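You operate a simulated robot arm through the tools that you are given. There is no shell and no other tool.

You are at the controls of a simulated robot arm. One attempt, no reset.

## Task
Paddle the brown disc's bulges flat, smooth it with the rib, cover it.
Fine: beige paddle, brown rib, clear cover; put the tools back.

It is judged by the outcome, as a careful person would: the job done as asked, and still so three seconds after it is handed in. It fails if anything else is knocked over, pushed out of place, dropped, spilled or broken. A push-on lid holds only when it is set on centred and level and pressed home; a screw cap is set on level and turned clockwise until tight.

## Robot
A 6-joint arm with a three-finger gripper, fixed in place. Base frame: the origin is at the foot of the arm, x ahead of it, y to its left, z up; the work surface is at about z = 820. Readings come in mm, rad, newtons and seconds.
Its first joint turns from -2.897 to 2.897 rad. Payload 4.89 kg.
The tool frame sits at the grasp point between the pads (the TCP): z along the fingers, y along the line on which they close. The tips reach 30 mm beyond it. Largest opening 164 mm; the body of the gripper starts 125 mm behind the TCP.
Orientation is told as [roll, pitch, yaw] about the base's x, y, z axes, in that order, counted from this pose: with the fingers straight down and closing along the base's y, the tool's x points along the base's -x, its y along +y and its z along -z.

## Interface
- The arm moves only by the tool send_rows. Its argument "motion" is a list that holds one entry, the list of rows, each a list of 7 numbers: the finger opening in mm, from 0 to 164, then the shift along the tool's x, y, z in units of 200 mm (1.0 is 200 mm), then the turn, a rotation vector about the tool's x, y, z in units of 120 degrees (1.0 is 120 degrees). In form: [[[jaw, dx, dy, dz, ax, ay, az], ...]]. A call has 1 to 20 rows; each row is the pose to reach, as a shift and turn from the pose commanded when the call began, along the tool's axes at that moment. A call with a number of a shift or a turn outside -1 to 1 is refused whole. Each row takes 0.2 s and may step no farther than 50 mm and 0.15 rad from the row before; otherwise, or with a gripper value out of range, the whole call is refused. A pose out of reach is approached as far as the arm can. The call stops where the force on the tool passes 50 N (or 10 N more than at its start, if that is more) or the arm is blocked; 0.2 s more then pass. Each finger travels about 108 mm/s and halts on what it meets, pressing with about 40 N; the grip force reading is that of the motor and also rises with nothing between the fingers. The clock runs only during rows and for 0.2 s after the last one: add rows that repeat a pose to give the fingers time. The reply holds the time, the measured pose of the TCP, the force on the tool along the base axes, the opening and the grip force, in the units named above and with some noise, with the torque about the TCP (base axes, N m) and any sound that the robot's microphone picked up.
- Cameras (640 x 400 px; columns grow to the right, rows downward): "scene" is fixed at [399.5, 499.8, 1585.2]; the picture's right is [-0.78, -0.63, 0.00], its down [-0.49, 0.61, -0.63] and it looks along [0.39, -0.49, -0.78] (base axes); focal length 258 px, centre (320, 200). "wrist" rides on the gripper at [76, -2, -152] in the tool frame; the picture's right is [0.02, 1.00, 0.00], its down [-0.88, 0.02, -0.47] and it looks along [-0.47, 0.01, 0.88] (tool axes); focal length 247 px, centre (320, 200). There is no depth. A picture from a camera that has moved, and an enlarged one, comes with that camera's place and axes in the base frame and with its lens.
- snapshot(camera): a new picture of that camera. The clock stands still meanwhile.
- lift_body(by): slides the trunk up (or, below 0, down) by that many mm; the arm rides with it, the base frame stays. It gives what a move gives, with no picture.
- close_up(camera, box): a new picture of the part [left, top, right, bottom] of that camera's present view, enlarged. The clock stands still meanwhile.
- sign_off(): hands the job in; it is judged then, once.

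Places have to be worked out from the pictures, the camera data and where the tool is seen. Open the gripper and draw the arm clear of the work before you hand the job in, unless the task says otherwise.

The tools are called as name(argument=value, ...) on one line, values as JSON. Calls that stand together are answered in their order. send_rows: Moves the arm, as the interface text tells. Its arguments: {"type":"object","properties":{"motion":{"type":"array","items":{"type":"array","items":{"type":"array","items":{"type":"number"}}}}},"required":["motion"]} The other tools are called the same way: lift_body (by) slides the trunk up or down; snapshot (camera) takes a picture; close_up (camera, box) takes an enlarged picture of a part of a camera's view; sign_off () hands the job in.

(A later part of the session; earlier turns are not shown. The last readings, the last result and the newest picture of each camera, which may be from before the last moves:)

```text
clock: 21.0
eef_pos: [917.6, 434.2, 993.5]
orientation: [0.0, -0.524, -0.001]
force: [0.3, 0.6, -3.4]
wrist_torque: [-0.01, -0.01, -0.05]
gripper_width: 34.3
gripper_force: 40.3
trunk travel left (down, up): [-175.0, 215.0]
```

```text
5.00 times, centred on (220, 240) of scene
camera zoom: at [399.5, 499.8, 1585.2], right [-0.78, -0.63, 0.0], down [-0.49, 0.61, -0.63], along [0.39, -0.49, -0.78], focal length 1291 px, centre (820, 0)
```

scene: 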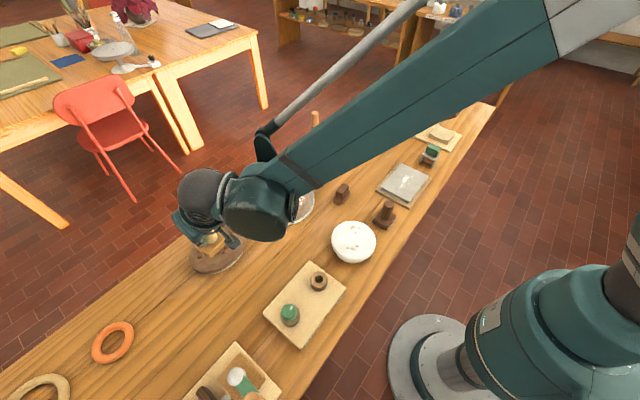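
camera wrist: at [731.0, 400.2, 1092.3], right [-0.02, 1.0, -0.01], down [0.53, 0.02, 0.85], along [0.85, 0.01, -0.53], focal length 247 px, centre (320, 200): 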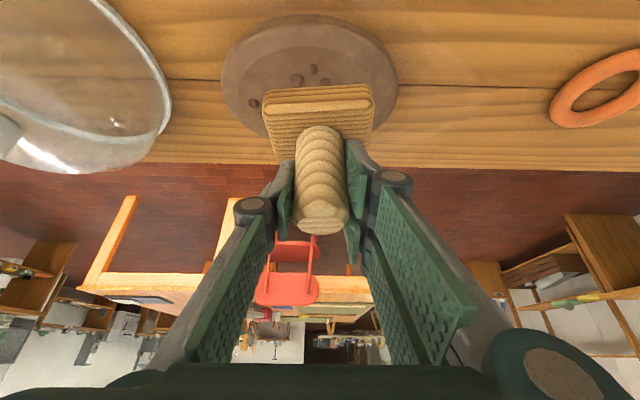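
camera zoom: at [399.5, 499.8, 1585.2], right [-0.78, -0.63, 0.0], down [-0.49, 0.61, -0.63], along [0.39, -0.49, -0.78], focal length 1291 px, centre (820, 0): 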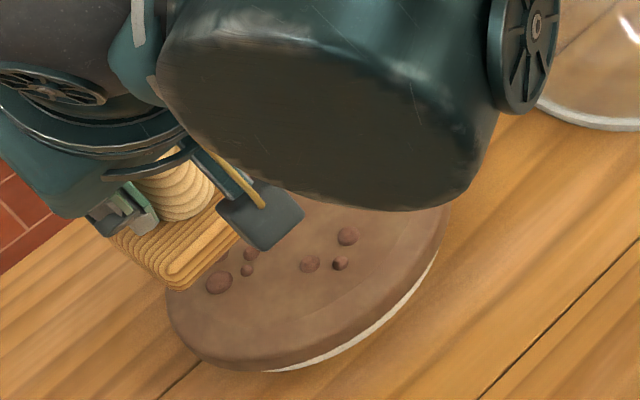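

The near-cluster bulges still look raised, so one 40 N press may not have been enough. I return to the earlier viewing pose to compare like with like.

send_rows(motion=[[[20, 0.088, -0.082, -0.061, 0, 0, 0], [20, 0.176, -0.163, -0.1226, 0, 0, 0], [20, 0.176, -0.163, -0.1226, 0, 0, 0]]])

close_up(camera="wrist", box=[200, 0, 424, 170])

```text
clock: 21.8
eef_pos: [873.0, 401.6, 996.7]
orientation: [-0.001, -0.525, -0.001]
force: [-0.3, 0.0, -2.4]
wrist_torque: [0.04, -0.04, 0.04]
gripper_width: 34.6
gripper_force: 39.9
trunk travel left (down, up): [-175.0, 215.0]
```

```text
2.35 times, centred on (312, 85) of wrist
camera zoom: at [730.0, 400.4, 1092.4], right [-0.02, 1.0, -0.01], down [0.53, 0.02, 0.85], along [0.85, 0.01, -0.53], focal length 581 px, centre (339, 471)
```

zoom: 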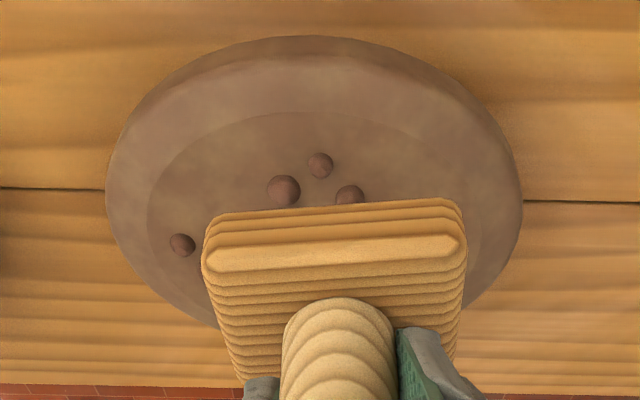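

The bulges look exactly as before, so a brief press did nothing visible. I press again centred on the cluster and hold the pressure for about two seconds.

send_rows(motion=[[[20, 0.03, -0.02, 0.056, 0, 0, 0], [20, 0.06, -0.04, 0.112, 0, 0, 0], [20, 0.09, -0.053, 0.168, 0, 0, 0], [20, 0.125, -0.053, 0.226, 0, 0, 0], [20, 0.13, -0.053, 0.2347, 0, 0, 0], [20, 0.135, -0.053, 0.2433, 0, 0, 0], [20, 0.14, -0.053, 0.252, 0, 0, 0], [20, 0.145, -0.053, 0.2606, 0, 0, 0], [20, 0.1475, -0.053, 0.265, 0, 0, 0], [20, 0.1475, -0.053, 0.265, 0, 0, 0], [20, 0.1475, -0.053, 0.265, 0, 0, 0], [20, 0.1475, -0.053, 0.265, 0, 0, 0], [20, 0.1475, -0.053, 0.265, 0, 0, 0], [20, 0.1475, -0.053, 0.265, 0, 0, 0], [20, 0.1475, -0.053, 0.265, 0, 0, 0]]])

```text
clock: 25.0
eef_pos: [873.1, 391.5, 937.1]
orientation: [0.002, -0.527, -0.002]
force: [4.0, -5.8, 40.4]
wrist_torque: [0.74, 0.12, -0.09]
gripper_width: 34.6
gripper_force: 40.1
trunk travel left (down, up): [-175.0, 215.0]
```

It reads 40 N at z 937, a little lower than before. I lift away and look again from the same viewing pose.

send_rows(motion=[[[20, -0.02, 0.0, -0.035, 0, 0, 0], [20, -0.06, 0.02, -0.104, 0, 0, 0], [20, -0.1, 0.04, -0.173, 0, 0, 0], [20, -0.1475, 0.053, -0.258, 0, 0, 0], [20, -0.1475, 0.053, -0.258, 0, 0, 0]]])

close_up(camera="wrist", box=[200, 0, 424, 170])

```text
clock: 26.2
eef_pos: [874.0, 401.8, 994.9]
orientation: [-0.001, -0.525, 0.0]
force: [-0.4, -0.1, -3.4]
wrist_torque: [0.0, -0.01, 0.02]
gripper_width: 34.1
gripper_force: 40.1
trunk travel left (down, up): [-175.0, 215.0]
```

```text
2.35 times, centred on (312, 85) of wrist
camera zoom: at [730.7, 401.0, 1090.5], right [-0.02, 1.0, -0.01], down [0.53, 0.02, 0.85], along [0.85, 0.01, -0.53], focal length 581 px, centre (339, 471)
```

zoom: 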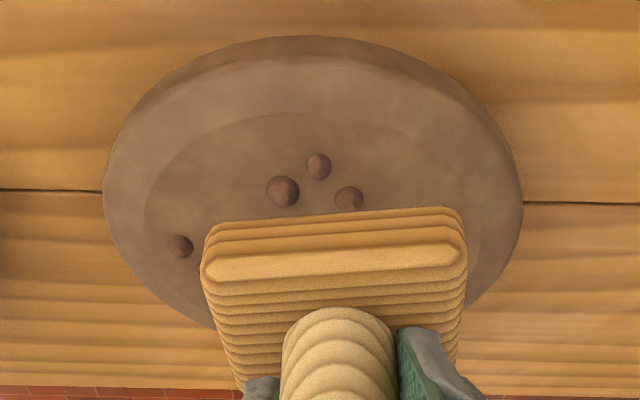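

The view suggests the paddle slid slightly in the grip. I go to the clear viewpoint again to inspect the right bulge of the near cluster.

send_rows(motion=[[[20, -0.088, 0.082, 0.061, 0, 0, 0], [20, -0.176, 0.163, 0.1226, 0, 0, 0], [20, -0.176, 0.163, 0.1226, 0, 0, 0]]])

close_up(camera="wrist", box=[160, 0, 352, 120])

close_up(camera="wrist", box=[215, 0, 311, 60])

snapshot(camera="scene")

```text
clock: 27.0
eef_pos: [917.2, 435.2, 992.6]
orientation: [0.001, -0.525, -0.001]
force: [0.0, -0.1, -2.8]
wrist_torque: [0.0, 0.03, -0.01]
gripper_width: 34.3
gripper_force: 39.9
trunk travel left (down, up): [-175.0, 215.0]
```

```text
3.33 times, centred on (256, 60) of wrist
camera zoom: at [773.8, 434.7, 1087.3], right [-0.02, 1.0, -0.01], down [0.53, 0.02, 0.85], along [0.85, 0.01, -0.53], focal length 823 px, centre (533, 667)
```

zoom: 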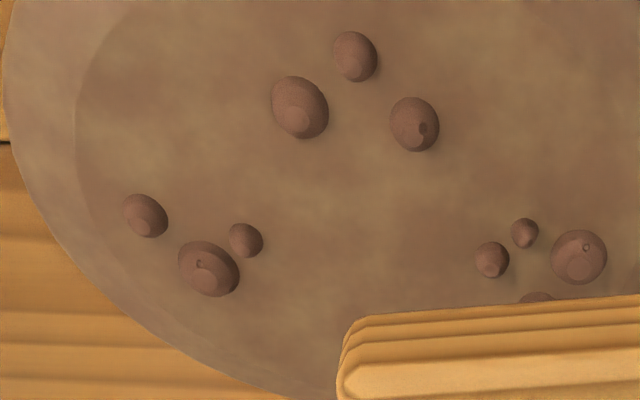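

```text
6.67 times, centred on (263, 30) of wrist
camera zoom: at [773.8, 434.7, 1087.3], right [-0.02, 1.0, -0.01], down [0.53, 0.02, 0.85], along [0.85, 0.01, -0.53], focal length 1646 px, centre (700, 1333)
```

zoom: 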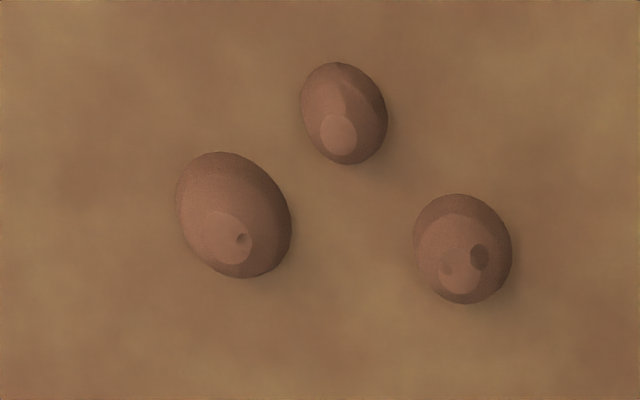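

```text
taken
```

scene: 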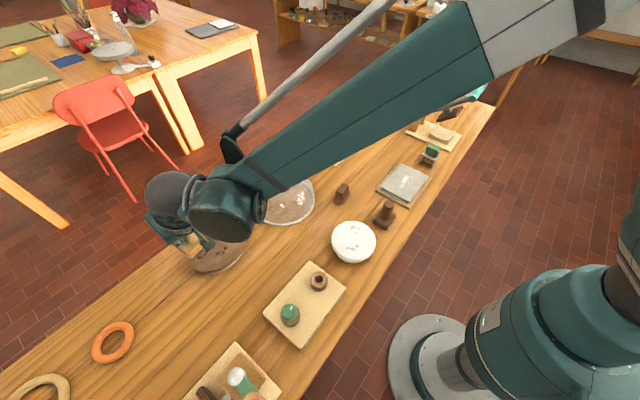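

I now press the far-left cluster (about (912, 434)) with finer monitoring, to find exactly where contact begins. First down to TCP z about 943.

send_rows(motion=[[[20, 0.033, 0, 0.051, 0, 0, 0], [20, 0.066, -0.002, 0.102, 0, 0, 0], [20, 0.098, -0.0035, 0.154, 0, 0, 0], [20, 0.131, -0.0035, 0.205, 0, 0, 0], [20, 0.136, -0.0035, 0.2137, 0, 0, 0], [20, 0.136, -0.0035, 0.2137, 0, 0, 0]]])

send_rows(motion=[[[20, 0.0025, 0, 0.0043, 0, 0, 0], [20, 0.005, 0, 0.0087, 0, 0, 0], [20, 0.005, 0, 0.0087, 0, 0, 0]]])

send_rows(motion=[[[20, 0.0025, 0, 0.0043, 0, 0, 0], [20, 0.005, 0, 0.0087, 0, 0, 0], [20, 0.005, 0, 0.0087, 0, 0, 0]]])

```text
clock: 28.4
eef_pos: [916.3, 435.4, 940.5]
orientation: [0.001, -0.525, -0.001]
force: [-0.5, 0.3, -3.2]
wrist_torque: [0.03, -0.01, 0.02]
gripper_width: 34.2
gripper_force: 39.9
trunk travel left (down, up): [-175.0, 215.0]
```

```text
clock: 29.2
eef_pos: [914.4, 434.9, 938.0]
orientation: [0.001, -0.527, 0.0]
force: [-0.9, -0.2, -1.8]
wrist_torque: [-0.01, -0.01, -0.01]
gripper_width: 34.2
gripper_force: 39.6
trunk travel left (down, up): [-175.0, 215.0]
```

```text
clock: 30.0
eef_pos: [913.8, 433.8, 936.9]
orientation: [0.0, -0.524, 0.001]
force: [6.4, -0.4, 13.1]
wrist_torque: [0.45, -0.1, -0.15]
gripper_width: 34.1
gripper_force: 40.1
trunk travel left (down, up): [-175.0, 215.0]
```

Contact starts at z 937 with 16 N, but the torques put the pressure point toward the plate's near-right corner. I inspect the plate's level in both views.

close_up(camera="scene", box=[160, 210, 260, 280])

close_up(camera="wrist", box=[200, 40, 440, 200])

```text
5.71 times, centred on (210, 245) of scene
camera zoom: at [399.5, 499.8, 1585.2], right [-0.78, -0.63, 0.0], down [-0.49, 0.61, -0.63], along [0.39, -0.49, -0.78], focal length 1476 px, centre (949, -57)
```

zoom: 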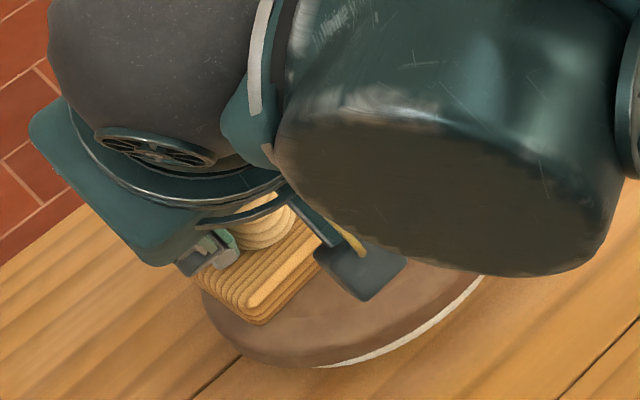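

```text
2.50 times, centred on (320, 120) of wrist
camera zoom: at [770.6, 433.0, 1032.9], right [-0.02, 1.0, -0.01], down [0.52, 0.02, 0.85], along [0.85, 0.01, -0.52], focal length 617 px, centre (320, 400)
```

zoom: 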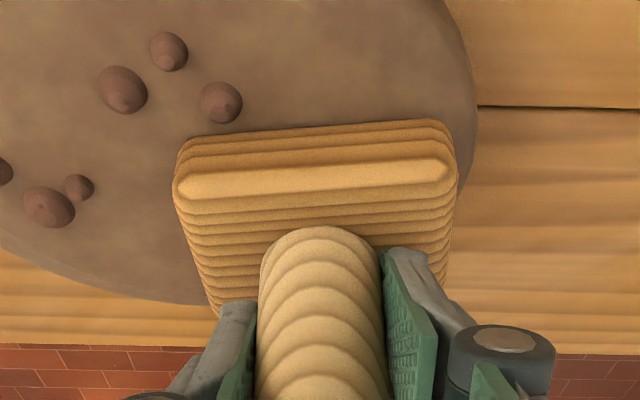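

The plate seems to touch the disc surface first at one corner, and slow pressing leaves the bulges unchanged. "Paddling" may need actual taps, so I try two moderately quick taps here at the far-left cluster.

send_rows(motion=[[[20, -0.025, 0, -0.0433, 0, 0, 0], [20, -0.05, 0, -0.0865, 0, 0, 0], [20, 0.0, 0, 0.0, 0, 0, 0], [20, -0.05, 0, -0.0865, 0, 0, 0], [20, 0.0025, 0, 0.0043, 0, 0, 0]]])

```text
clock: 31.2
eef_pos: [914.3, 433.0, 937.2]
orientation: [-0.001, -0.526, 0.0]
force: [-0.2, -0.6, 15.6]
wrist_torque: [0.52, 0.42, -0.04]
gripper_width: 34.3
gripper_force: 39.9
trunk travel left (down, up): [-175.0, 215.0]
```

Same corner-loading at 19 N. I lift and shift to above the right cluster (911, 339), from where the left and near clusters can be seen.

send_rows(motion=[[[20, -0.05, 0, -0.0865, 0, 0, 0], [20, -0.1, 0, -0.173, 0, 0, 0], [20, -0.135, -0.16, -0.234, 0, 0, 0], [20, -0.135, -0.32, -0.234, 0, 0, 0], [20, -0.135, -0.475, -0.234, 0, 0, 0], [20, -0.135, -0.475, -0.234, 0, 0, 0]]])

close_up(camera="wrist", box=[260, 0, 484, 140])

close_up(camera="scene", box=[170, 210, 270, 280])

```text
clock: 32.6
eef_pos: [916.0, 336.6, 990.0]
orientation: [0.0, -0.526, -0.001]
force: [0.2, -0.4, -2.6]
wrist_torque: [0.08, 0.0, 0.07]
gripper_width: 34.3
gripper_force: 40.0
trunk travel left (down, up): [-175.0, 215.0]
```

```text
2.86 times, centred on (372, 70) of wrist
camera zoom: at [772.1, 336.1, 1085.5], right [-0.02, 1.0, -0.01], down [0.53, 0.02, 0.85], along [0.85, 0.01, -0.53], focal length 706 px, centre (171, 571)
```

zoom: 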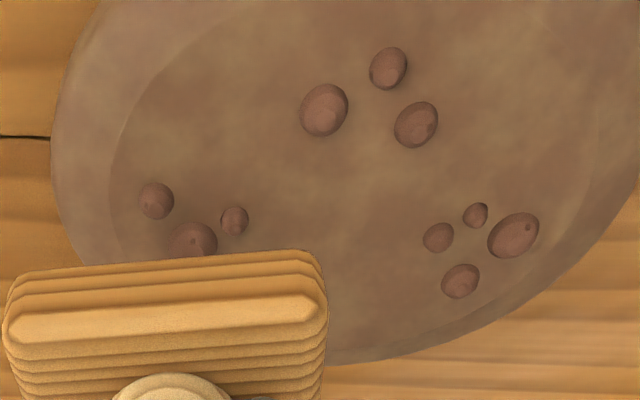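

```text
5.71 times, centred on (220, 245) of scene
camera zoom: at [399.5, 499.8, 1585.2], right [-0.78, -0.63, 0.0], down [-0.49, 0.61, -0.63], along [0.39, -0.49, -0.78], focal length 1476 px, centre (891, -57)
```

zoom: 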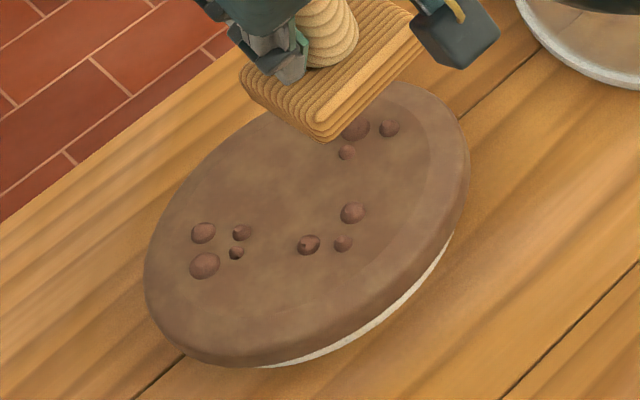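

Now the scene camera sees the disc freely. I enlarge it further to compare pressed and unpressed bulges.

close_up(camera="scene", box=[196, 240, 246, 270])

close_up(camera="scene", box=[220, 225, 260, 255])

close_up(camera="wrist", box=[350, 10, 450, 110])

```text
12.80 times, centred on (221, 255) of scene
camera zoom: at [399.5, 499.8, 1585.2], right [-0.78, -0.63, 0.0], down [-0.49, 0.61, -0.63], along [0.39, -0.49, -0.78], focal length 3306 px, centre (1587, -504)
```

zoom: 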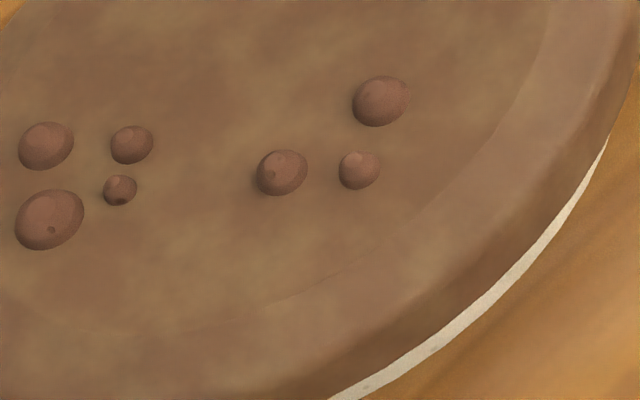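

```text
13.33 times, centred on (240, 240) of scene
camera zoom: at [399.5, 499.8, 1585.2], right [-0.78, -0.63, 0.0], down [-0.49, 0.61, -0.63], along [0.39, -0.49, -0.78], focal length 3444 px, centre (1387, -333)
```

zoom: 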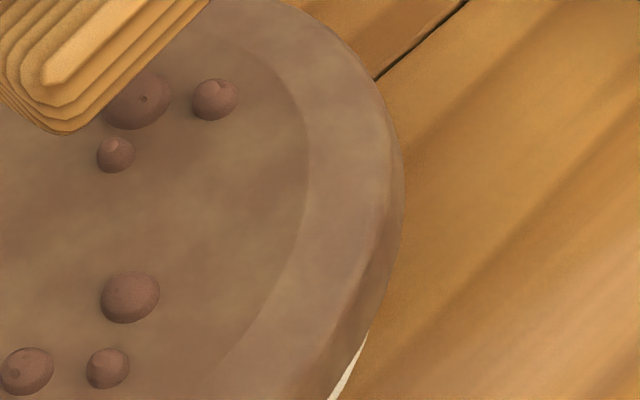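

```text
4.00 times, centred on (400, 60) of wrist
camera zoom: at [772.1, 336.1, 1085.5], right [-0.02, 1.0, -0.01], down [0.53, 0.02, 0.85], along [0.85, 0.01, -0.53], focal length 988 px, centre (0, 760)
```

zoom: 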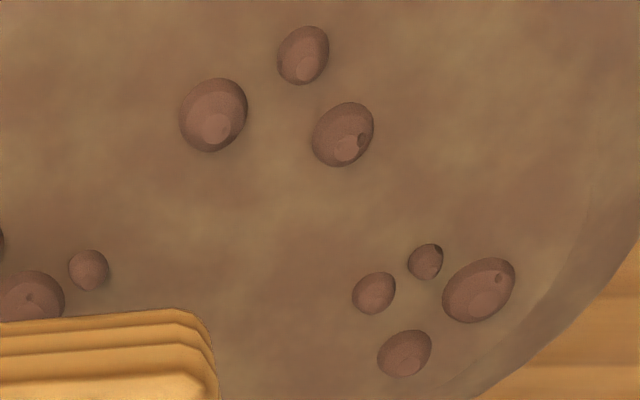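

The reading pattern shows the paddle sits tilted in my slanted grip: the fork side holds low and the single side high, rolling the plate. I will set the paddle down on the free bench area near (745, 480) and re-grip it with a nearly vertical tool so it is held square.

send_rows(motion=[[[20, 0.148, 0.143, -0.0857, 0, 0, 0], [20, 0.296, 0.287, -0.1714, 0, 0, 0], [20, 0.444, 0.43, -0.257, 0, 0, 0], [20, 0.592, 0.574, -0.343, 0, 0, 0], [20, 0.74, 0.717, -0.4285, 0, 0, 0], [20, 0.815, 0.717, -0.299, 0, 0, 0], [20, 0.89, 0.717, -0.169, 0, 0, 0], [20, 0.9655, 0.717, -0.039, 0, 0, 0], [20, 0.9655, 0.717, -0.039, 0, 0, 0]]])

snapshot(camera="wrist")

snapshot(camera="scene")

```text
clock: 34.6
eef_pos: [746.0, 481.0, 898.9]
orientation: [0.0, -0.526, 0.001]
force: [0.0, 1.2, -4.2]
wrist_torque: [-0.04, 0.0, -0.01]
gripper_width: 34.3
gripper_force: 40.5
trunk travel left (down, up): [-175.0, 215.0]
```

```text
taken
camera wrist: at [602.8, 481.0, 994.5], right [-0.02, 1.0, -0.01], down [0.53, 0.02, 0.85], along [0.85, 0.01, -0.53], focal length 247 px, centre (320, 200)
```

wrist: 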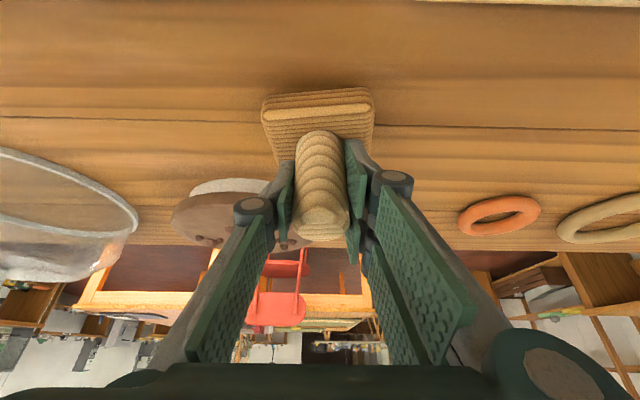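

```text
taken
```

scene: 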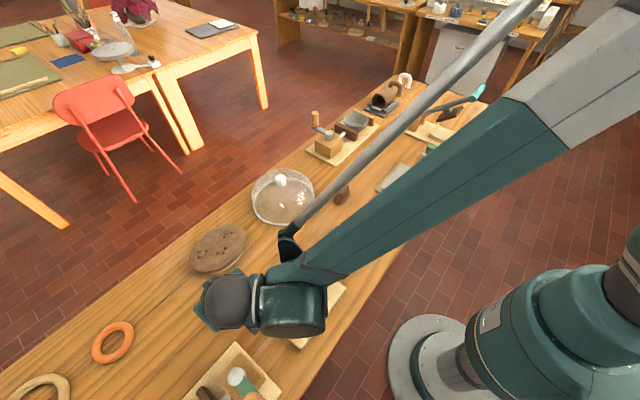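

I lower the paddle gently to the bench in small steps.

send_rows(motion=[[[20, 0.005, 0, 0.0087, 0, 0, 0], [20, 0.01, 0, 0.0173, 0, 0, 0], [20, 0.015, 0, 0.026, 0, 0, 0]]])

send_rows(motion=[[[20, 0.0025, 0, 0.0043, 0, 0, 0], [20, 0.005, 0, 0.0087, 0, 0, 0]]])

```text
clock: 35.4
eef_pos: [744.5, 483.0, 892.7]
orientation: [0.001, -0.524, -0.001]
force: [0.9, -0.4, -3.2]
wrist_torque: [-0.01, -0.04, -0.01]
gripper_width: 34.3
gripper_force: 39.8
trunk travel left (down, up): [-175.0, 215.0]
```

```text
clock: 36.0
eef_pos: [745.0, 481.6, 891.8]
orientation: [0.001, -0.525, 0.0]
force: [-0.5, 0.8, -2.8]
wrist_torque: [-0.03, 0.0, 0.01]
gripper_width: 34.3
gripper_force: 40.2
trunk travel left (down, up): [-175.0, 215.0]
```

send_rows(motion=[[[20, 0.0025, 0, 0.0043, 0, 0, 0], [20, 0.005, 0, 0.0087, 0, 0, 0]]])

send_rows(motion=[[[20, 0.0025, 0, 0.0043, 0, 0, 0], [20, 0.005, 0, 0.0087, 0, 0, 0]]])

```text
clock: 36.6
eef_pos: [744.6, 482.7, 890.1]
orientation: [0.002, -0.524, 0.002]
force: [-1.2, -0.2, -3.3]
wrist_torque: [-0.02, -0.06, 0.01]
gripper_width: 33.9
gripper_force: 40.1
trunk travel left (down, up): [-175.0, 215.0]
```

```text
clock: 37.2
eef_pos: [745.1, 482.3, 888.9]
orientation: [-0.001, -0.525, -0.001]
force: [5.5, -3.0, 11.1]
wrist_torque: [0.33, 0.07, -0.08]
gripper_width: 34.2
gripper_force: 40.5
trunk travel left (down, up): [-175.0, 215.0]
```

Contact on the flat bench also shows up at the near-right corner, confirming the plate was held tilted (and the disc's top is about z 868). I release it here.

send_rows(motion=[[[60, 0, 0, 0, 0, 0, 0], [96, 0, 0, 0, 0, 0, 0], [96, 0, 0, 0, 0, 0, 0], [96, -0.05, 0, -0.0865, 0, 0, 0], [96, -0.15, 0, -0.26, 0, 0, 0], [96, -0.2, 0, -0.346, 0, 0, 0], [96, -0.2, 0, -0.346, 0, 0, 0]]])

snapshot(camera="wrist")

```text
clock: 38.8
eef_pos: [744.6, 482.4, 967.3]
orientation: [0.0, -0.526, 0.001]
force: [-0.4, -0.8, 0.7]
wrist_torque: [0.02, 0.0, 0.04]
gripper_width: 95.8
gripper_force: 0.0
trunk travel left (down, up): [-175.0, 215.0]
```

```text
taken
camera wrist: at [600.6, 480.5, 1062.8], right [-0.02, 1.0, -0.01], down [0.53, 0.02, 0.85], along [0.85, 0.01, -0.53], focal length 247 px, centre (320, 200)
```

wrist: 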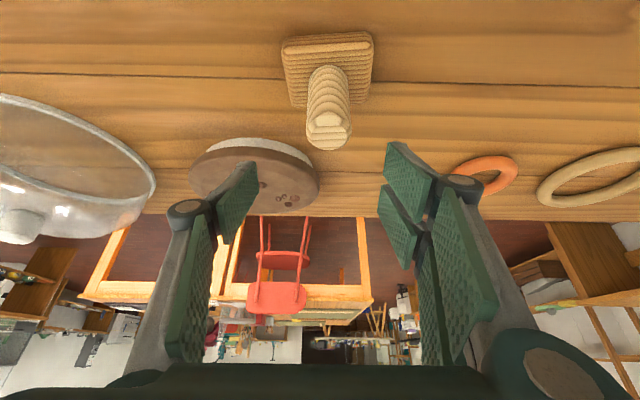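

The paddle stands upright on the bench. Before re-gripping, I test whether the arm can reach over the far-left cluster with only 10° of tilt.

send_rows(motion=[[[96, -0.136, -0.048, 0.104, 0, 0.0333, 0], [96, -0.272, -0.096, 0.208, 0, 0.0667, 0], [96, -0.408, -0.144, 0.313, 0, 0.1, 0], [96, -0.544, -0.192, 0.417, 0, 0.1333, 0], [96, -0.68, -0.24, 0.521, 0, 0.1667, 0], [96, -0.68, -0.24, 0.521, 0, 0.1667, 0]]])

snapshot(camera="wrist")

```text
clock: 40.2
eef_pos: [913.1, 434.8, 943.2]
orientation: [0.0, -0.176, 0.001]
force: [-0.2, 0.1, 0.4]
wrist_torque: [-0.06, 0.04, -0.04]
gripper_width: 95.8
gripper_force: 0.0
trunk travel left (down, up): [-175.0, 215.0]
```

```text
taken
camera wrist: at [810.9, 434.1, 1082.3], right [-0.02, 1.0, 0.0], down [0.79, 0.02, 0.62], along [0.62, 0.01, -0.79], focal length 247 px, centre (320, 200)
```

wrist: 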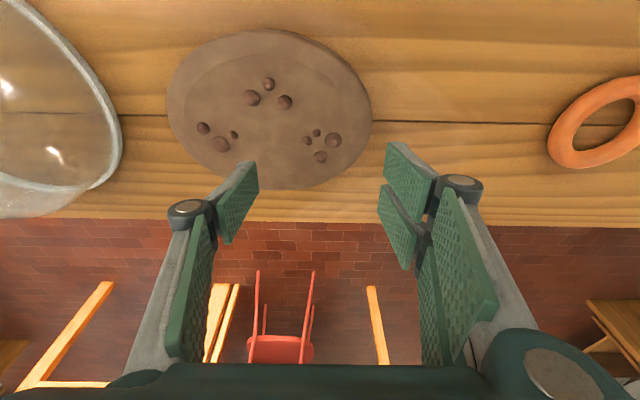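

10° works. I test fully vertical here as well.

send_rows(motion=[[[96, 0, 0, 0, 0, 0.042, 0], [96, 0, 0, 0, 0, 0.0838, 0], [96, 0, 0, 0, 0, 0.0838, 0]]])

snapshot(camera="wrist")

```text
clock: 41.0
eef_pos: [913.6, 434.8, 944.9]
orientation: [0.002, -0.002, 0.001]
force: [0.6, 0.9, 0.8]
wrist_torque: [-0.03, -0.02, -0.01]
gripper_width: 95.8
gripper_force: 0.1
trunk travel left (down, up): [-175.0, 215.0]
```

```text
taken
camera wrist: at [835.8, 433.7, 1099.1], right [-0.02, 1.0, 0.0], down [0.88, 0.02, 0.47], along [0.47, 0.01, -0.88], focal length 247 px, centre (320, 200)
```

wrist: 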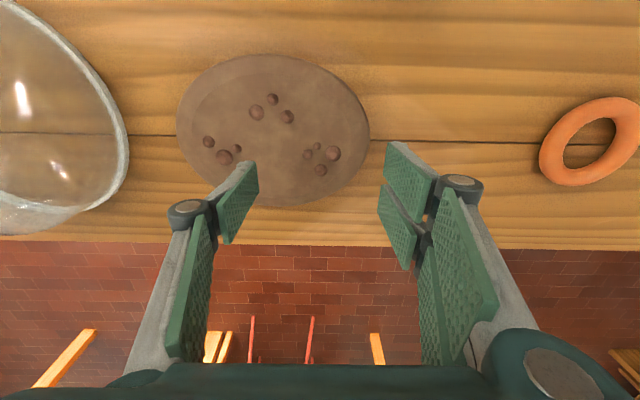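

Even a vertical tool reaches here, so I'll work with a vertical tool from now on. I take a reference close-up of the disc from this pose for later comparison.

close_up(camera="wrist", box=[170, 50, 380, 180])

close_up(camera="wrist", box=[230, 80, 350, 180])

```text
3.05 times, centred on (275, 115) of wrist
camera zoom: at [835.8, 433.7, 1099.1], right [-0.02, 1.0, 0.0], down [0.88, 0.02, 0.47], along [0.47, 0.01, -0.88], focal length 753 px, centre (457, 459)
```

zoom: 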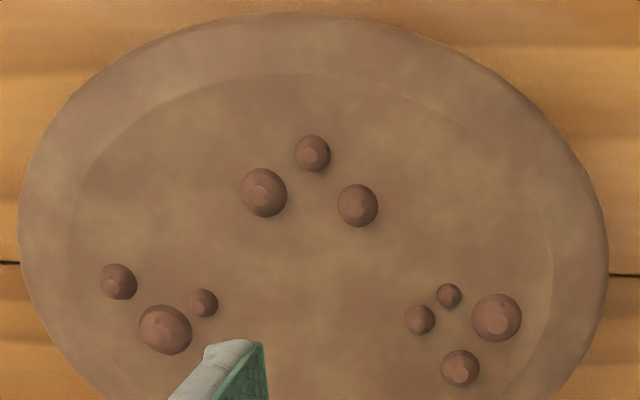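

```text
4.00 times, centred on (290, 130) of wrist
camera zoom: at [835.8, 433.7, 1099.1], right [-0.02, 1.0, 0.0], down [0.88, 0.02, 0.47], along [0.47, 0.01, -0.88], focal length 988 px, centre (440, 480)
```

zoom: 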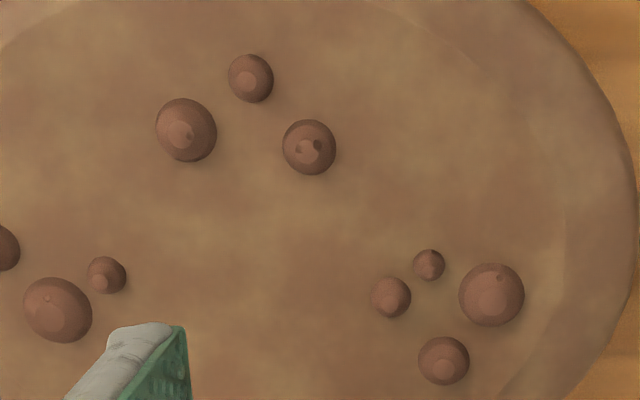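

I move back above the paddle at about (745, 482) with the tool vertical and look.

send_rows(motion=[[[96, 0.1, 0.03, -0.1, 0, 0, 0], [96, 0.33, 0.09, -0.15, 0, 0, 0], [96, 0.56, 0.15, -0.15, 0, 0, 0], [96, 0.75, 0.2, -0.15, 0, 0, 0], [96, 0.845, 0.235, -0.15, 0, 0, 0], [96, 0.845, 0.235, -0.15, 0, 0, 0]]])

close_up(camera="wrist", box=[200, 80, 440, 240])

close_up(camera="scene", box=[160, 220, 300, 340])

```text
clock: 42.4
eef_pos: [745.4, 480.2, 975.3]
orientation: [0.0, 0.001, 0.0]
force: [0.0, 0.7, -0.2]
wrist_torque: [0.03, -0.01, -0.01]
gripper_width: 95.8
gripper_force: 0.0
trunk travel left (down, up): [-175.0, 215.0]
```

```text
2.50 times, centred on (320, 160) of wrist
camera zoom: at [667.5, 479.4, 1130.0], right [-0.02, 1.0, 0.0], down [0.88, 0.02, 0.47], along [0.47, 0.01, -0.88], focal length 617 px, centre (320, 300)
```

zoom: 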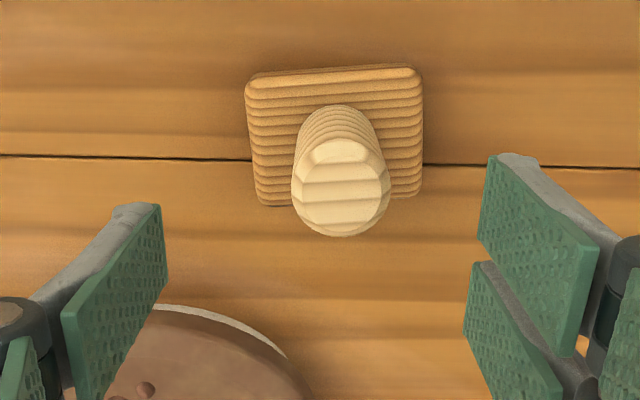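

```text
3.33 times, centred on (230, 280) of scene
camera zoom: at [399.5, 499.8, 1585.2], right [-0.78, -0.63, 0.0], down [-0.49, 0.61, -0.63], along [0.39, -0.49, -0.78], focal length 861 px, centre (620, -67)
```

zoom: 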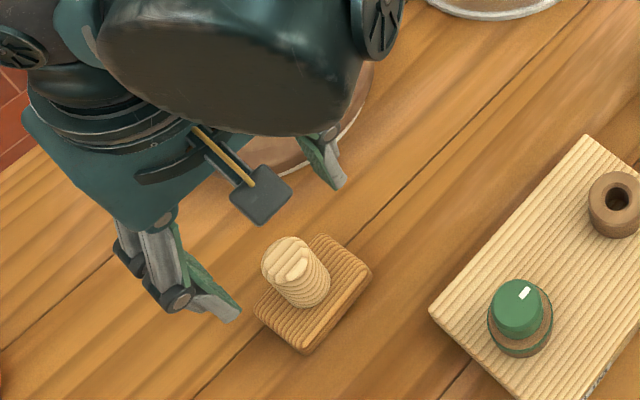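

The handle axis is at about (738.5, 488.5). I align and descend vertically to TCP z 881, then view before closing.

send_rows(motion=[[[96, 0.0345, 0.042, 0.12, 0, 0, 0], [96, 0.0345, 0.042, 0.24, 0, 0, 0], [96, 0.0345, 0.042, 0.36, 0, 0, 0], [96, 0.0345, 0.042, 0.4715, 0, 0, 0], [96, 0.0345, 0.042, 0.4715, 0, 0, 0]]])

close_up(camera="wrist", box=[180, 80, 460, 260])

```text
clock: 43.6
eef_pos: [738.2, 490.4, 880.3]
orientation: [0.0, 0.002, 0.002]
force: [0.0, 0.2, 0.1]
wrist_torque: [0.02, -0.01, 0.0]
gripper_width: 95.9
gripper_force: 0.1
trunk travel left (down, up): [-175.0, 215.0]
```

```text
2.22 times, centred on (320, 170) of wrist
camera zoom: at [660.0, 488.7, 1034.6], right [-0.02, 1.0, 0.0], down [0.88, 0.02, 0.47], along [0.47, 0.01, -0.88], focal length 549 px, centre (320, 267)
```

zoom: 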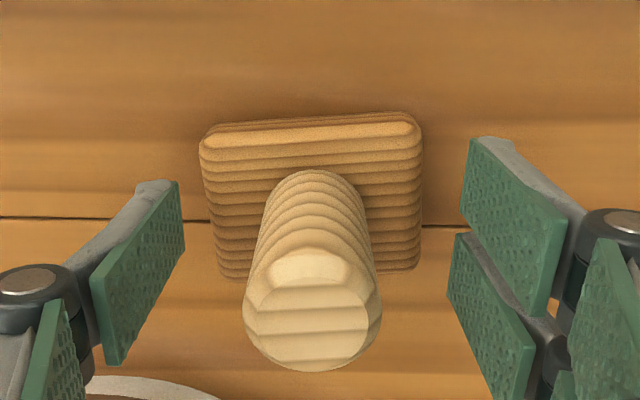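

The handle is within 2–3 mm of centre. I make the small correction and close the gripper.

send_rows(motion=[[[96, -0.01, -0.01, 0, 0, 0, 0], [20, -0.01, -0.01, 0, 0, 0, 0], [20, -0.01, -0.01, 0, 0, 0, 0], [20, -0.01, -0.01, 0, 0, 0, 0], [20, -0.01, -0.01, 0, 0, 0, 0]]])

close_up(camera="wrist", box=[180, 80, 460, 260])

```text
clock: 44.8
eef_pos: [740.6, 488.3, 879.7]
orientation: [0.0, -0.002, 0.0]
force: [0.9, -1.4, -0.2]
wrist_torque: [-0.04, -0.01, 0.05]
gripper_width: 35.0
gripper_force: 40.2
trunk travel left (down, up): [-175.0, 215.0]
```

```text
2.22 times, centred on (320, 170) of wrist
camera zoom: at [662.5, 486.7, 1035.1], right [-0.02, 1.0, 0.0], down [0.88, 0.02, 0.47], along [0.47, 0.01, -0.88], focal length 549 px, centre (320, 267)
```

zoom: 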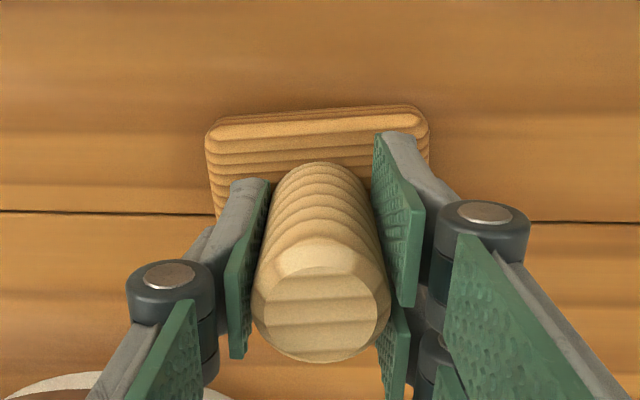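

A square grip this time: torques are near zero. I lift and carry the paddle over the near cluster at about (869, 392).

send_rows(motion=[[[20, 0, 0, -0.1, 0, 0, 0], [20, 0, 0, -0.3, 0, 0, 0], [20, 0, 0, -0.5, 0, 0, 0], [20, -0.16, -0.12, -0.5, 0, 0, 0], [20, -0.32, -0.24, -0.5, 0, 0, 0], [20, -0.48, -0.36, -0.5, 0, 0, 0], [20, -0.642, -0.482, -0.5, 0, 0, 0], [20, -0.642, -0.482, -0.5, 0, 0, 0]]])

snapshot(camera="wrist")

snapshot(camera="scene")

```text
clock: 46.6
eef_pos: [868.7, 392.7, 982.7]
orientation: [0.0, 0.002, -0.002]
force: [0.6, -0.5, -3.5]
wrist_torque: [0.08, 0.05, 0.02]
gripper_width: 34.9
gripper_force: 39.9
trunk travel left (down, up): [-175.0, 215.0]
```

```text
taken
camera wrist: at [791.4, 391.3, 1136.9], right [-0.02, 1.0, 0.0], down [0.88, 0.02, 0.47], along [0.47, 0.01, -0.88], focal length 247 px, centre (320, 200)
```

wrist: 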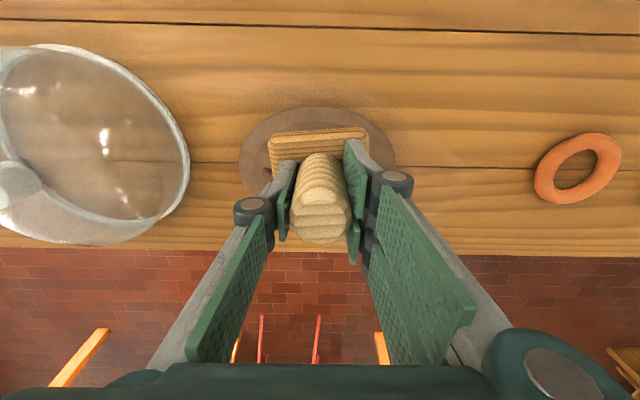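

```text
taken
```

scene: 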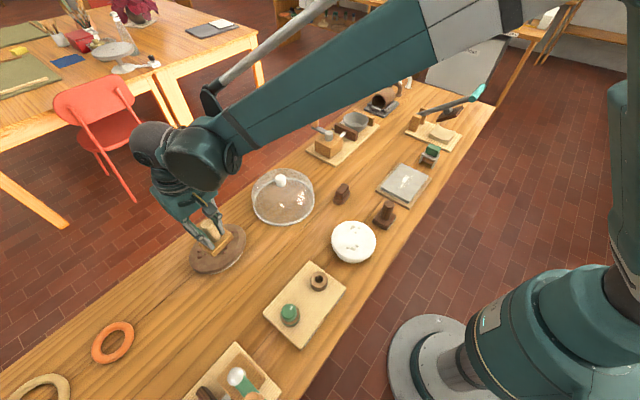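

The paddle is now square over the near cluster. I descend to z 940 and then step down to find contact.

send_rows(motion=[[[20, 0, 0, 0.1, 0, 0, 0], [20, 0, 0, 0.2, 0, 0, 0], [20, 0, 0, 0.215, 0, 0, 0], [20, 0, 0, 0.215, 0, 0, 0]]])

send_rows(motion=[[[20, 0, 0, 0.01, 0, 0, 0], [20, 0, 0, 0.02, 0, 0, 0]]])

send_rows(motion=[[[20, 0, 0, 0.01, 0, 0, 0]]])

send_rows(motion=[[[20, 0, 0, 0.01, 0, 0, 0]]])

```text
clock: 47.6
eef_pos: [869.0, 391.9, 938.2]
orientation: [0.0, 0.001, 0.0]
force: [0.3, 0.1, -2.2]
wrist_torque: [-0.02, 0.08, -0.01]
gripper_width: 34.8
gripper_force: 40.4
trunk travel left (down, up): [-175.0, 215.0]
```

```text
clock: 48.2
eef_pos: [867.6, 390.9, 935.3]
orientation: [0.0, -0.001, 0.0]
force: [0.2, 0.3, -2.7]
wrist_torque: [0.0, -0.03, 0.0]
gripper_width: 34.4
gripper_force: 40.1
trunk travel left (down, up): [-175.0, 215.0]
```

```text
clock: 48.6
eef_pos: [868.0, 391.7, 932.4]
orientation: [0.0, 0.0, 0.0]
force: [0.5, -0.7, -2.7]
wrist_torque: [-0.02, -0.02, 0.03]
gripper_width: 34.6
gripper_force: 40.0
trunk travel left (down, up): [-175.0, 215.0]
```

```text
clock: 49.0
eef_pos: [868.8, 391.5, 931.3]
orientation: [-0.001, 0.0, 0.003]
force: [0.4, -0.9, -3.1]
wrist_torque: [0.01, -0.02, 0.01]
gripper_width: 34.6
gripper_force: 40.0
trunk travel left (down, up): [-175.0, 215.0]
```

Still free at z 931. I continue down by 1–2 mm steps.

send_rows(motion=[[[20, 0, 0, 0.01, 0, 0, 0]]])

send_rows(motion=[[[20, 0, 0, 0.005, 0, 0, 0]]])

send_rows(motion=[[[20, 0, 0, 0.005, 0, 0, 0]]])

```text
clock: 49.4
eef_pos: [868.2, 391.4, 929.3]
orientation: [0.0, -0.001, 0.001]
force: [3.1, 3.6, 11.5]
wrist_torque: [0.05, -0.2, 0.04]
gripper_width: 34.6
gripper_force: 39.6
trunk travel left (down, up): [-175.0, 215.0]
```

```text
clock: 49.8
eef_pos: [868.3, 391.4, 929.3]
orientation: [0.0, -0.002, -0.001]
force: [6.0, 4.1, 31.5]
wrist_torque: [0.12, -0.18, 0.07]
gripper_width: 34.5
gripper_force: 40.2
trunk travel left (down, up): [-175.0, 215.0]
```

```text
clock: 50.2
eef_pos: [867.9, 391.6, 929.1]
orientation: [-0.001, -0.001, 0.0]
force: [1.0, 1.6, 36.8]
wrist_torque: [0.07, 0.04, 0.01]
gripper_width: 34.2
gripper_force: 39.6
trunk travel left (down, up): [-175.0, 215.0]
```

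Flat, well-centred contact with about 38 N and almost no torque. I lift away and move to the reference viewing spot to check the bulges.

send_rows(motion=[[[20, 0, 0, -0.05, 0, 0, 0], [20, 0, 0, -0.15, 0, 0, 0], [20, -0.1, 0.1, -0.3, 0, 0, 0], [20, -0.2, 0.2, -0.4, 0, 0, 0], [20, -0.2, 0.2, -0.4, 0, 0, 0]]])

close_up(camera="wrist", box=[190, 50, 380, 170])

close_up(camera="scene", box=[170, 200, 270, 280])

```text
clock: 51.4
eef_pos: [906.9, 432.0, 1005.6]
orientation: [0.001, 0.001, -0.001]
force: [0.3, -0.4, -2.9]
wrist_torque: [0.04, 0.02, 0.02]
gripper_width: 34.6
gripper_force: 40.6
trunk travel left (down, up): [-175.0, 215.0]
```

```text
3.33 times, centred on (285, 110) of wrist
camera zoom: at [830.4, 430.1, 1160.0], right [-0.02, 1.0, 0.0], down [0.88, 0.02, 0.47], along [0.47, 0.01, -0.88], focal length 823 px, centre (437, 500)
```

zoom: 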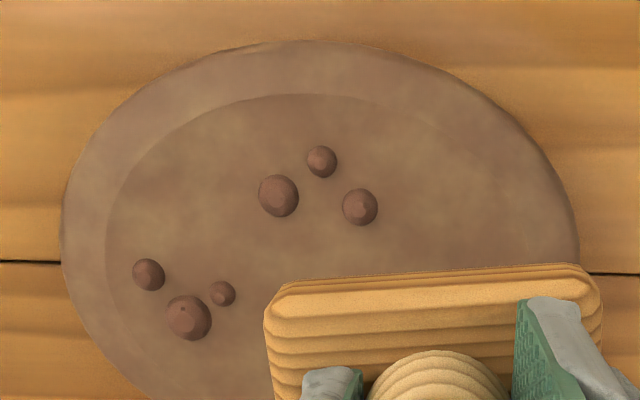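

```text
5.00 times, centred on (220, 240) of scene
camera zoom: at [399.5, 499.8, 1585.2], right [-0.78, -0.63, 0.0], down [-0.49, 0.61, -0.63], along [0.39, -0.49, -0.78], focal length 1291 px, centre (820, 0)
```

zoom: 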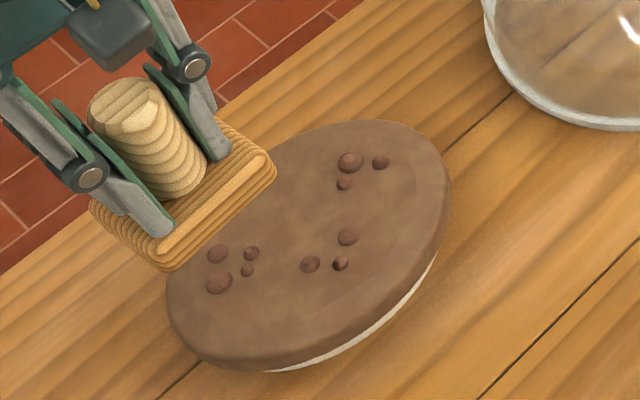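

The bulges remain. Contact was flat, so I now try crisp taps (faster blows) with the level paddle on the far-left cluster at (910, 434).

send_rows(motion=[[[20, -0.015, 0.0125, 0.2, 0, 0, 0], [20, -0.015, 0.0125, 0.303, 0, 0, 0], [20, -0.015, 0.0125, 0.389, 0, 0, 0], [20, -0.015, 0.0125, 0.303, 0, 0, 0], [20, -0.015, 0.0125, 0.389, 0, 0, 0]]])

```text
clock: 52.6
eef_pos: [910.9, 435.4, 929.6]
orientation: [0.0, 0.0, 0.001]
force: [-1.1, -0.3, -2.3]
wrist_torque: [0.06, -0.08, -0.02]
gripper_width: 34.3
gripper_force: 40.2
trunk travel left (down, up): [-175.0, 215.0]
```

Not yet in contact at z 929.6 here. I strike a little deeper: up 17 mm and down to 3 mm below this level.

send_rows(motion=[[[20, 0, 0, -0.085, 0, 0, 0], [20, 0, 0, 0.015, 0, 0, 0], [20, 0, 0, 0.015, 0, 0, 0]]])

send_rows(motion=[[[20, 0, 0, -0.1, 0, 0, 0], [20, 0, 0, 0.0, 0, 0, 0], [20, 0, 0, 0.0, 0, 0, 0]]])

```text
clock: 53.4
eef_pos: [910.9, 434.1, 927.5]
orientation: [0.001, 0.0, 0.002]
force: [3.2, 3.1, 26.0]
wrist_torque: [0.12, 0.13, -0.04]
gripper_width: 34.3
gripper_force: 40.0
trunk travel left (down, up): [-175.0, 215.0]
```

```text
clock: 54.2
eef_pos: [910.0, 432.5, 926.7]
orientation: [0.002, 0.0, 0.0]
force: [-1.7, -0.3, 20.0]
wrist_torque: [-0.01, 0.27, -0.07]
gripper_width: 34.1
gripper_force: 39.9
trunk travel left (down, up): [-175.0, 215.0]
```

Two taps landed with 20–26 N. I lift and shift toward the right cluster to check the far-left one.

send_rows(motion=[[[20, 0, 0, -0.1, 0, 0, 0], [20, 0, 0, -0.3, 0, 0, 0], [20, 0.0, -0.2, -0.4, 0, 0, 0], [20, 0.0, -0.4, -0.4, 0, 0, 0], [20, 0.025, -0.46, -0.4, 0, 0, 0], [20, 0.025, -0.46, -0.4, 0, 0, 0]]])

close_up(camera="wrist", box=[260, 50, 450, 170])

close_up(camera="scene", box=[180, 230, 260, 280])

```text
clock: 55.6
eef_pos: [904.9, 342.2, 1006.0]
orientation: [0.001, -0.001, 0.0]
force: [0.1, -0.5, -2.4]
wrist_torque: [0.07, 0.0, 0.01]
gripper_width: 34.1
gripper_force: 39.7
trunk travel left (down, up): [-175.0, 215.0]
```

```text
3.33 times, centred on (355, 110) of wrist
camera zoom: at [828.1, 340.8, 1160.0], right [-0.02, 1.0, 0.0], down [0.88, 0.02, 0.47], along [0.47, 0.01, -0.88], focal length 823 px, centre (203, 500)
```

zoom: 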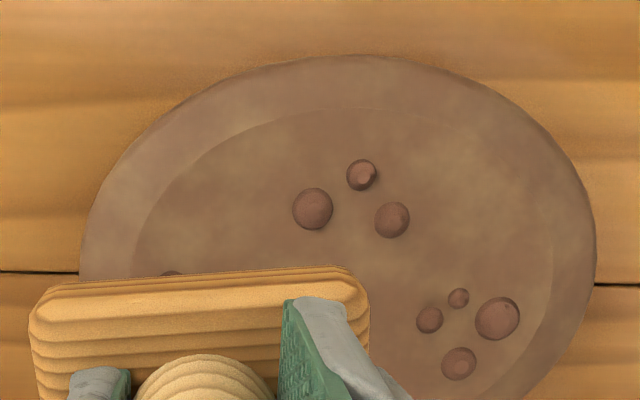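

```text
8.00 times, centred on (220, 255) of scene
camera zoom: at [399.5, 499.8, 1585.2], right [-0.78, -0.63, 0.0], down [-0.49, 0.61, -0.63], along [0.39, -0.49, -0.78], focal length 2066 px, centre (1120, -240)
```

zoom: 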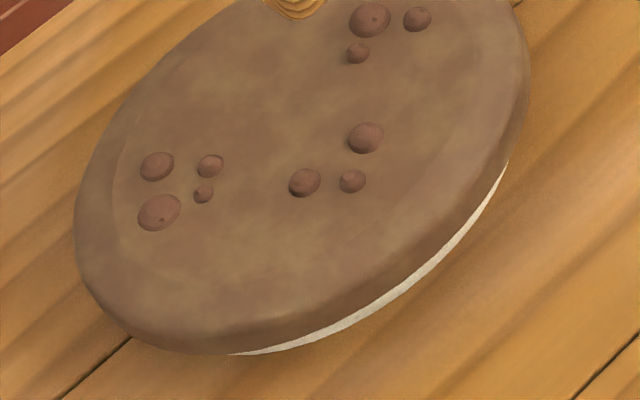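

I enlarge both clusters strongly to judge whether their heights changed.

close_up(camera="wrist", box=[380, 125, 430, 170])

close_up(camera="wrist", box=[335, 80, 395, 130])

close_up(camera="scene", box=[192, 240, 232, 265])

close_up(camera="scene", box=[335, 220, 385, 255])

```text
8.89 times, centred on (405, 148) of wrist
camera zoom: at [828.1, 340.8, 1160.0], right [-0.02, 1.0, 0.0], down [0.88, 0.02, 0.47], along [0.47, 0.01, -0.88], focal length 2195 px, centre (-436, 667)
```

zoom: 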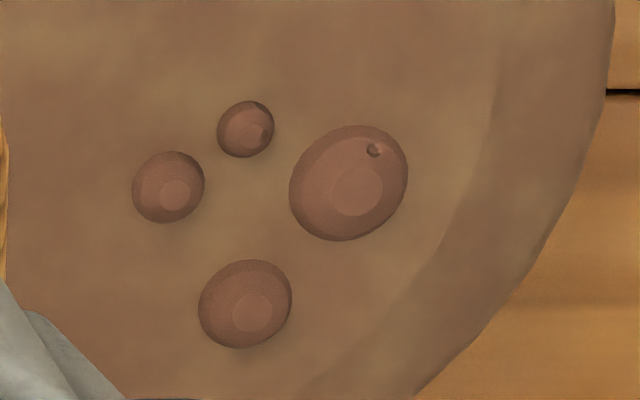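

```text
8.00 times, centred on (365, 105) of wrist
camera zoom: at [828.1, 340.8, 1160.0], right [-0.02, 1.0, 0.0], down [0.88, 0.02, 0.47], along [0.47, 0.01, -0.88], focal length 1976 px, centre (-40, 960)
```

zoom: 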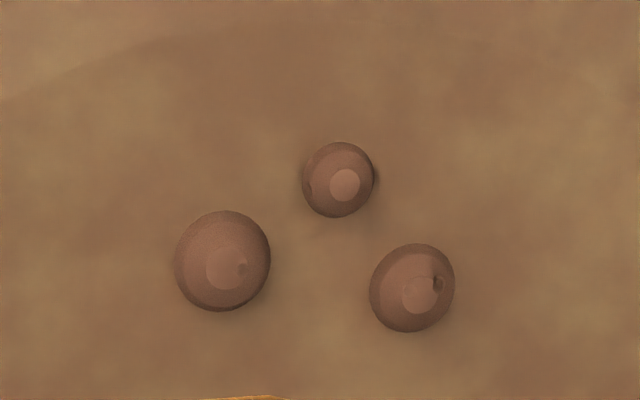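

```text
16.00 times, centred on (212, 252) of scene
camera zoom: at [399.5, 499.8, 1585.2], right [-0.78, -0.63, 0.0], down [-0.49, 0.61, -0.63], along [0.39, -0.49, -0.78], focal length 4132 px, centre (2048, -640)
```

zoom: 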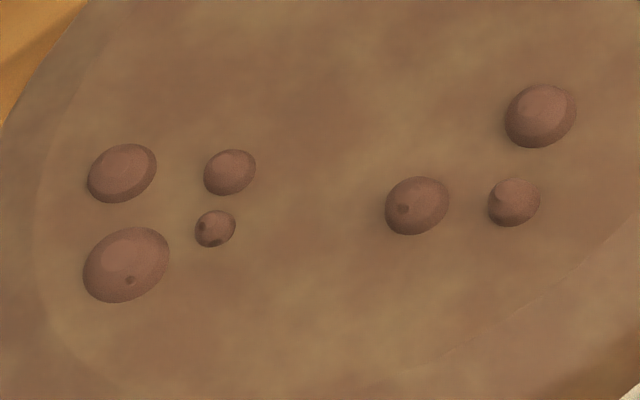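

```text
11.43 times, centred on (360, 238) of scene
camera zoom: at [399.5, 499.8, 1585.2], right [-0.78, -0.63, 0.0], down [-0.49, 0.61, -0.63], along [0.39, -0.49, -0.78], focal length 2952 px, centre (-137, -229)
```

zoom: 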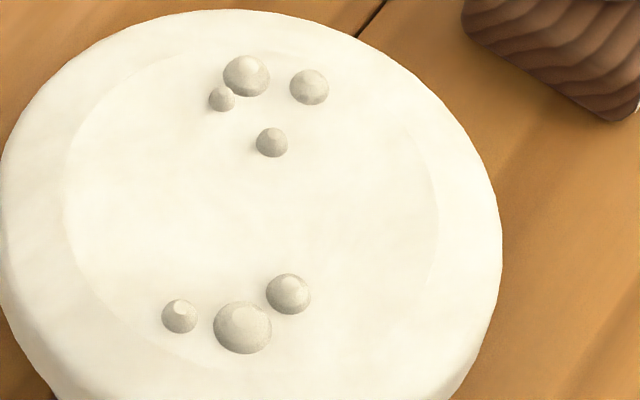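

Silhouettes are hard to judge. I'll give the untouched right cluster (905, 342) a set of four firmer taps and then compare it with its earlier picture.

send_rows(motion=[[[20, 0, 0, 0.2, 0, 0, 0], [20, 0, 0, 0.31, 0, 0, 0], [20, 0, 0, 0.4065, 0, 0, 0], [20, 0, 0, 0.4065, 0, 0, 0], [20, 0, 0, 0.31, 0, 0, 0], [20, 0, 0, 0.4065, 0, 0, 0], [20, 0, 0, 0.4065, 0, 0, 0], [20, 0, 0, 0.31, 0, 0, 0], [20, 0, 0, 0.4065, 0, 0, 0], [20, 0, 0, 0.4065, 0, 0, 0], [20, 0, 0, 0.31, 0, 0, 0], [20, 0, 0, 0.4065, 0, 0, 0], [20, 0, 0, 0.4065, 0, 0, 0]]])

```text
clock: 58.4
eef_pos: [906.3, 342.5, 926.7]
orientation: [0.0, 0.0, 0.001]
force: [-3.6, -1.0, 17.5]
wrist_torque: [0.06, 0.29, 0.0]
gripper_width: 34.0
gripper_force: 39.7
trunk travel left (down, up): [-175.0, 215.0]
```

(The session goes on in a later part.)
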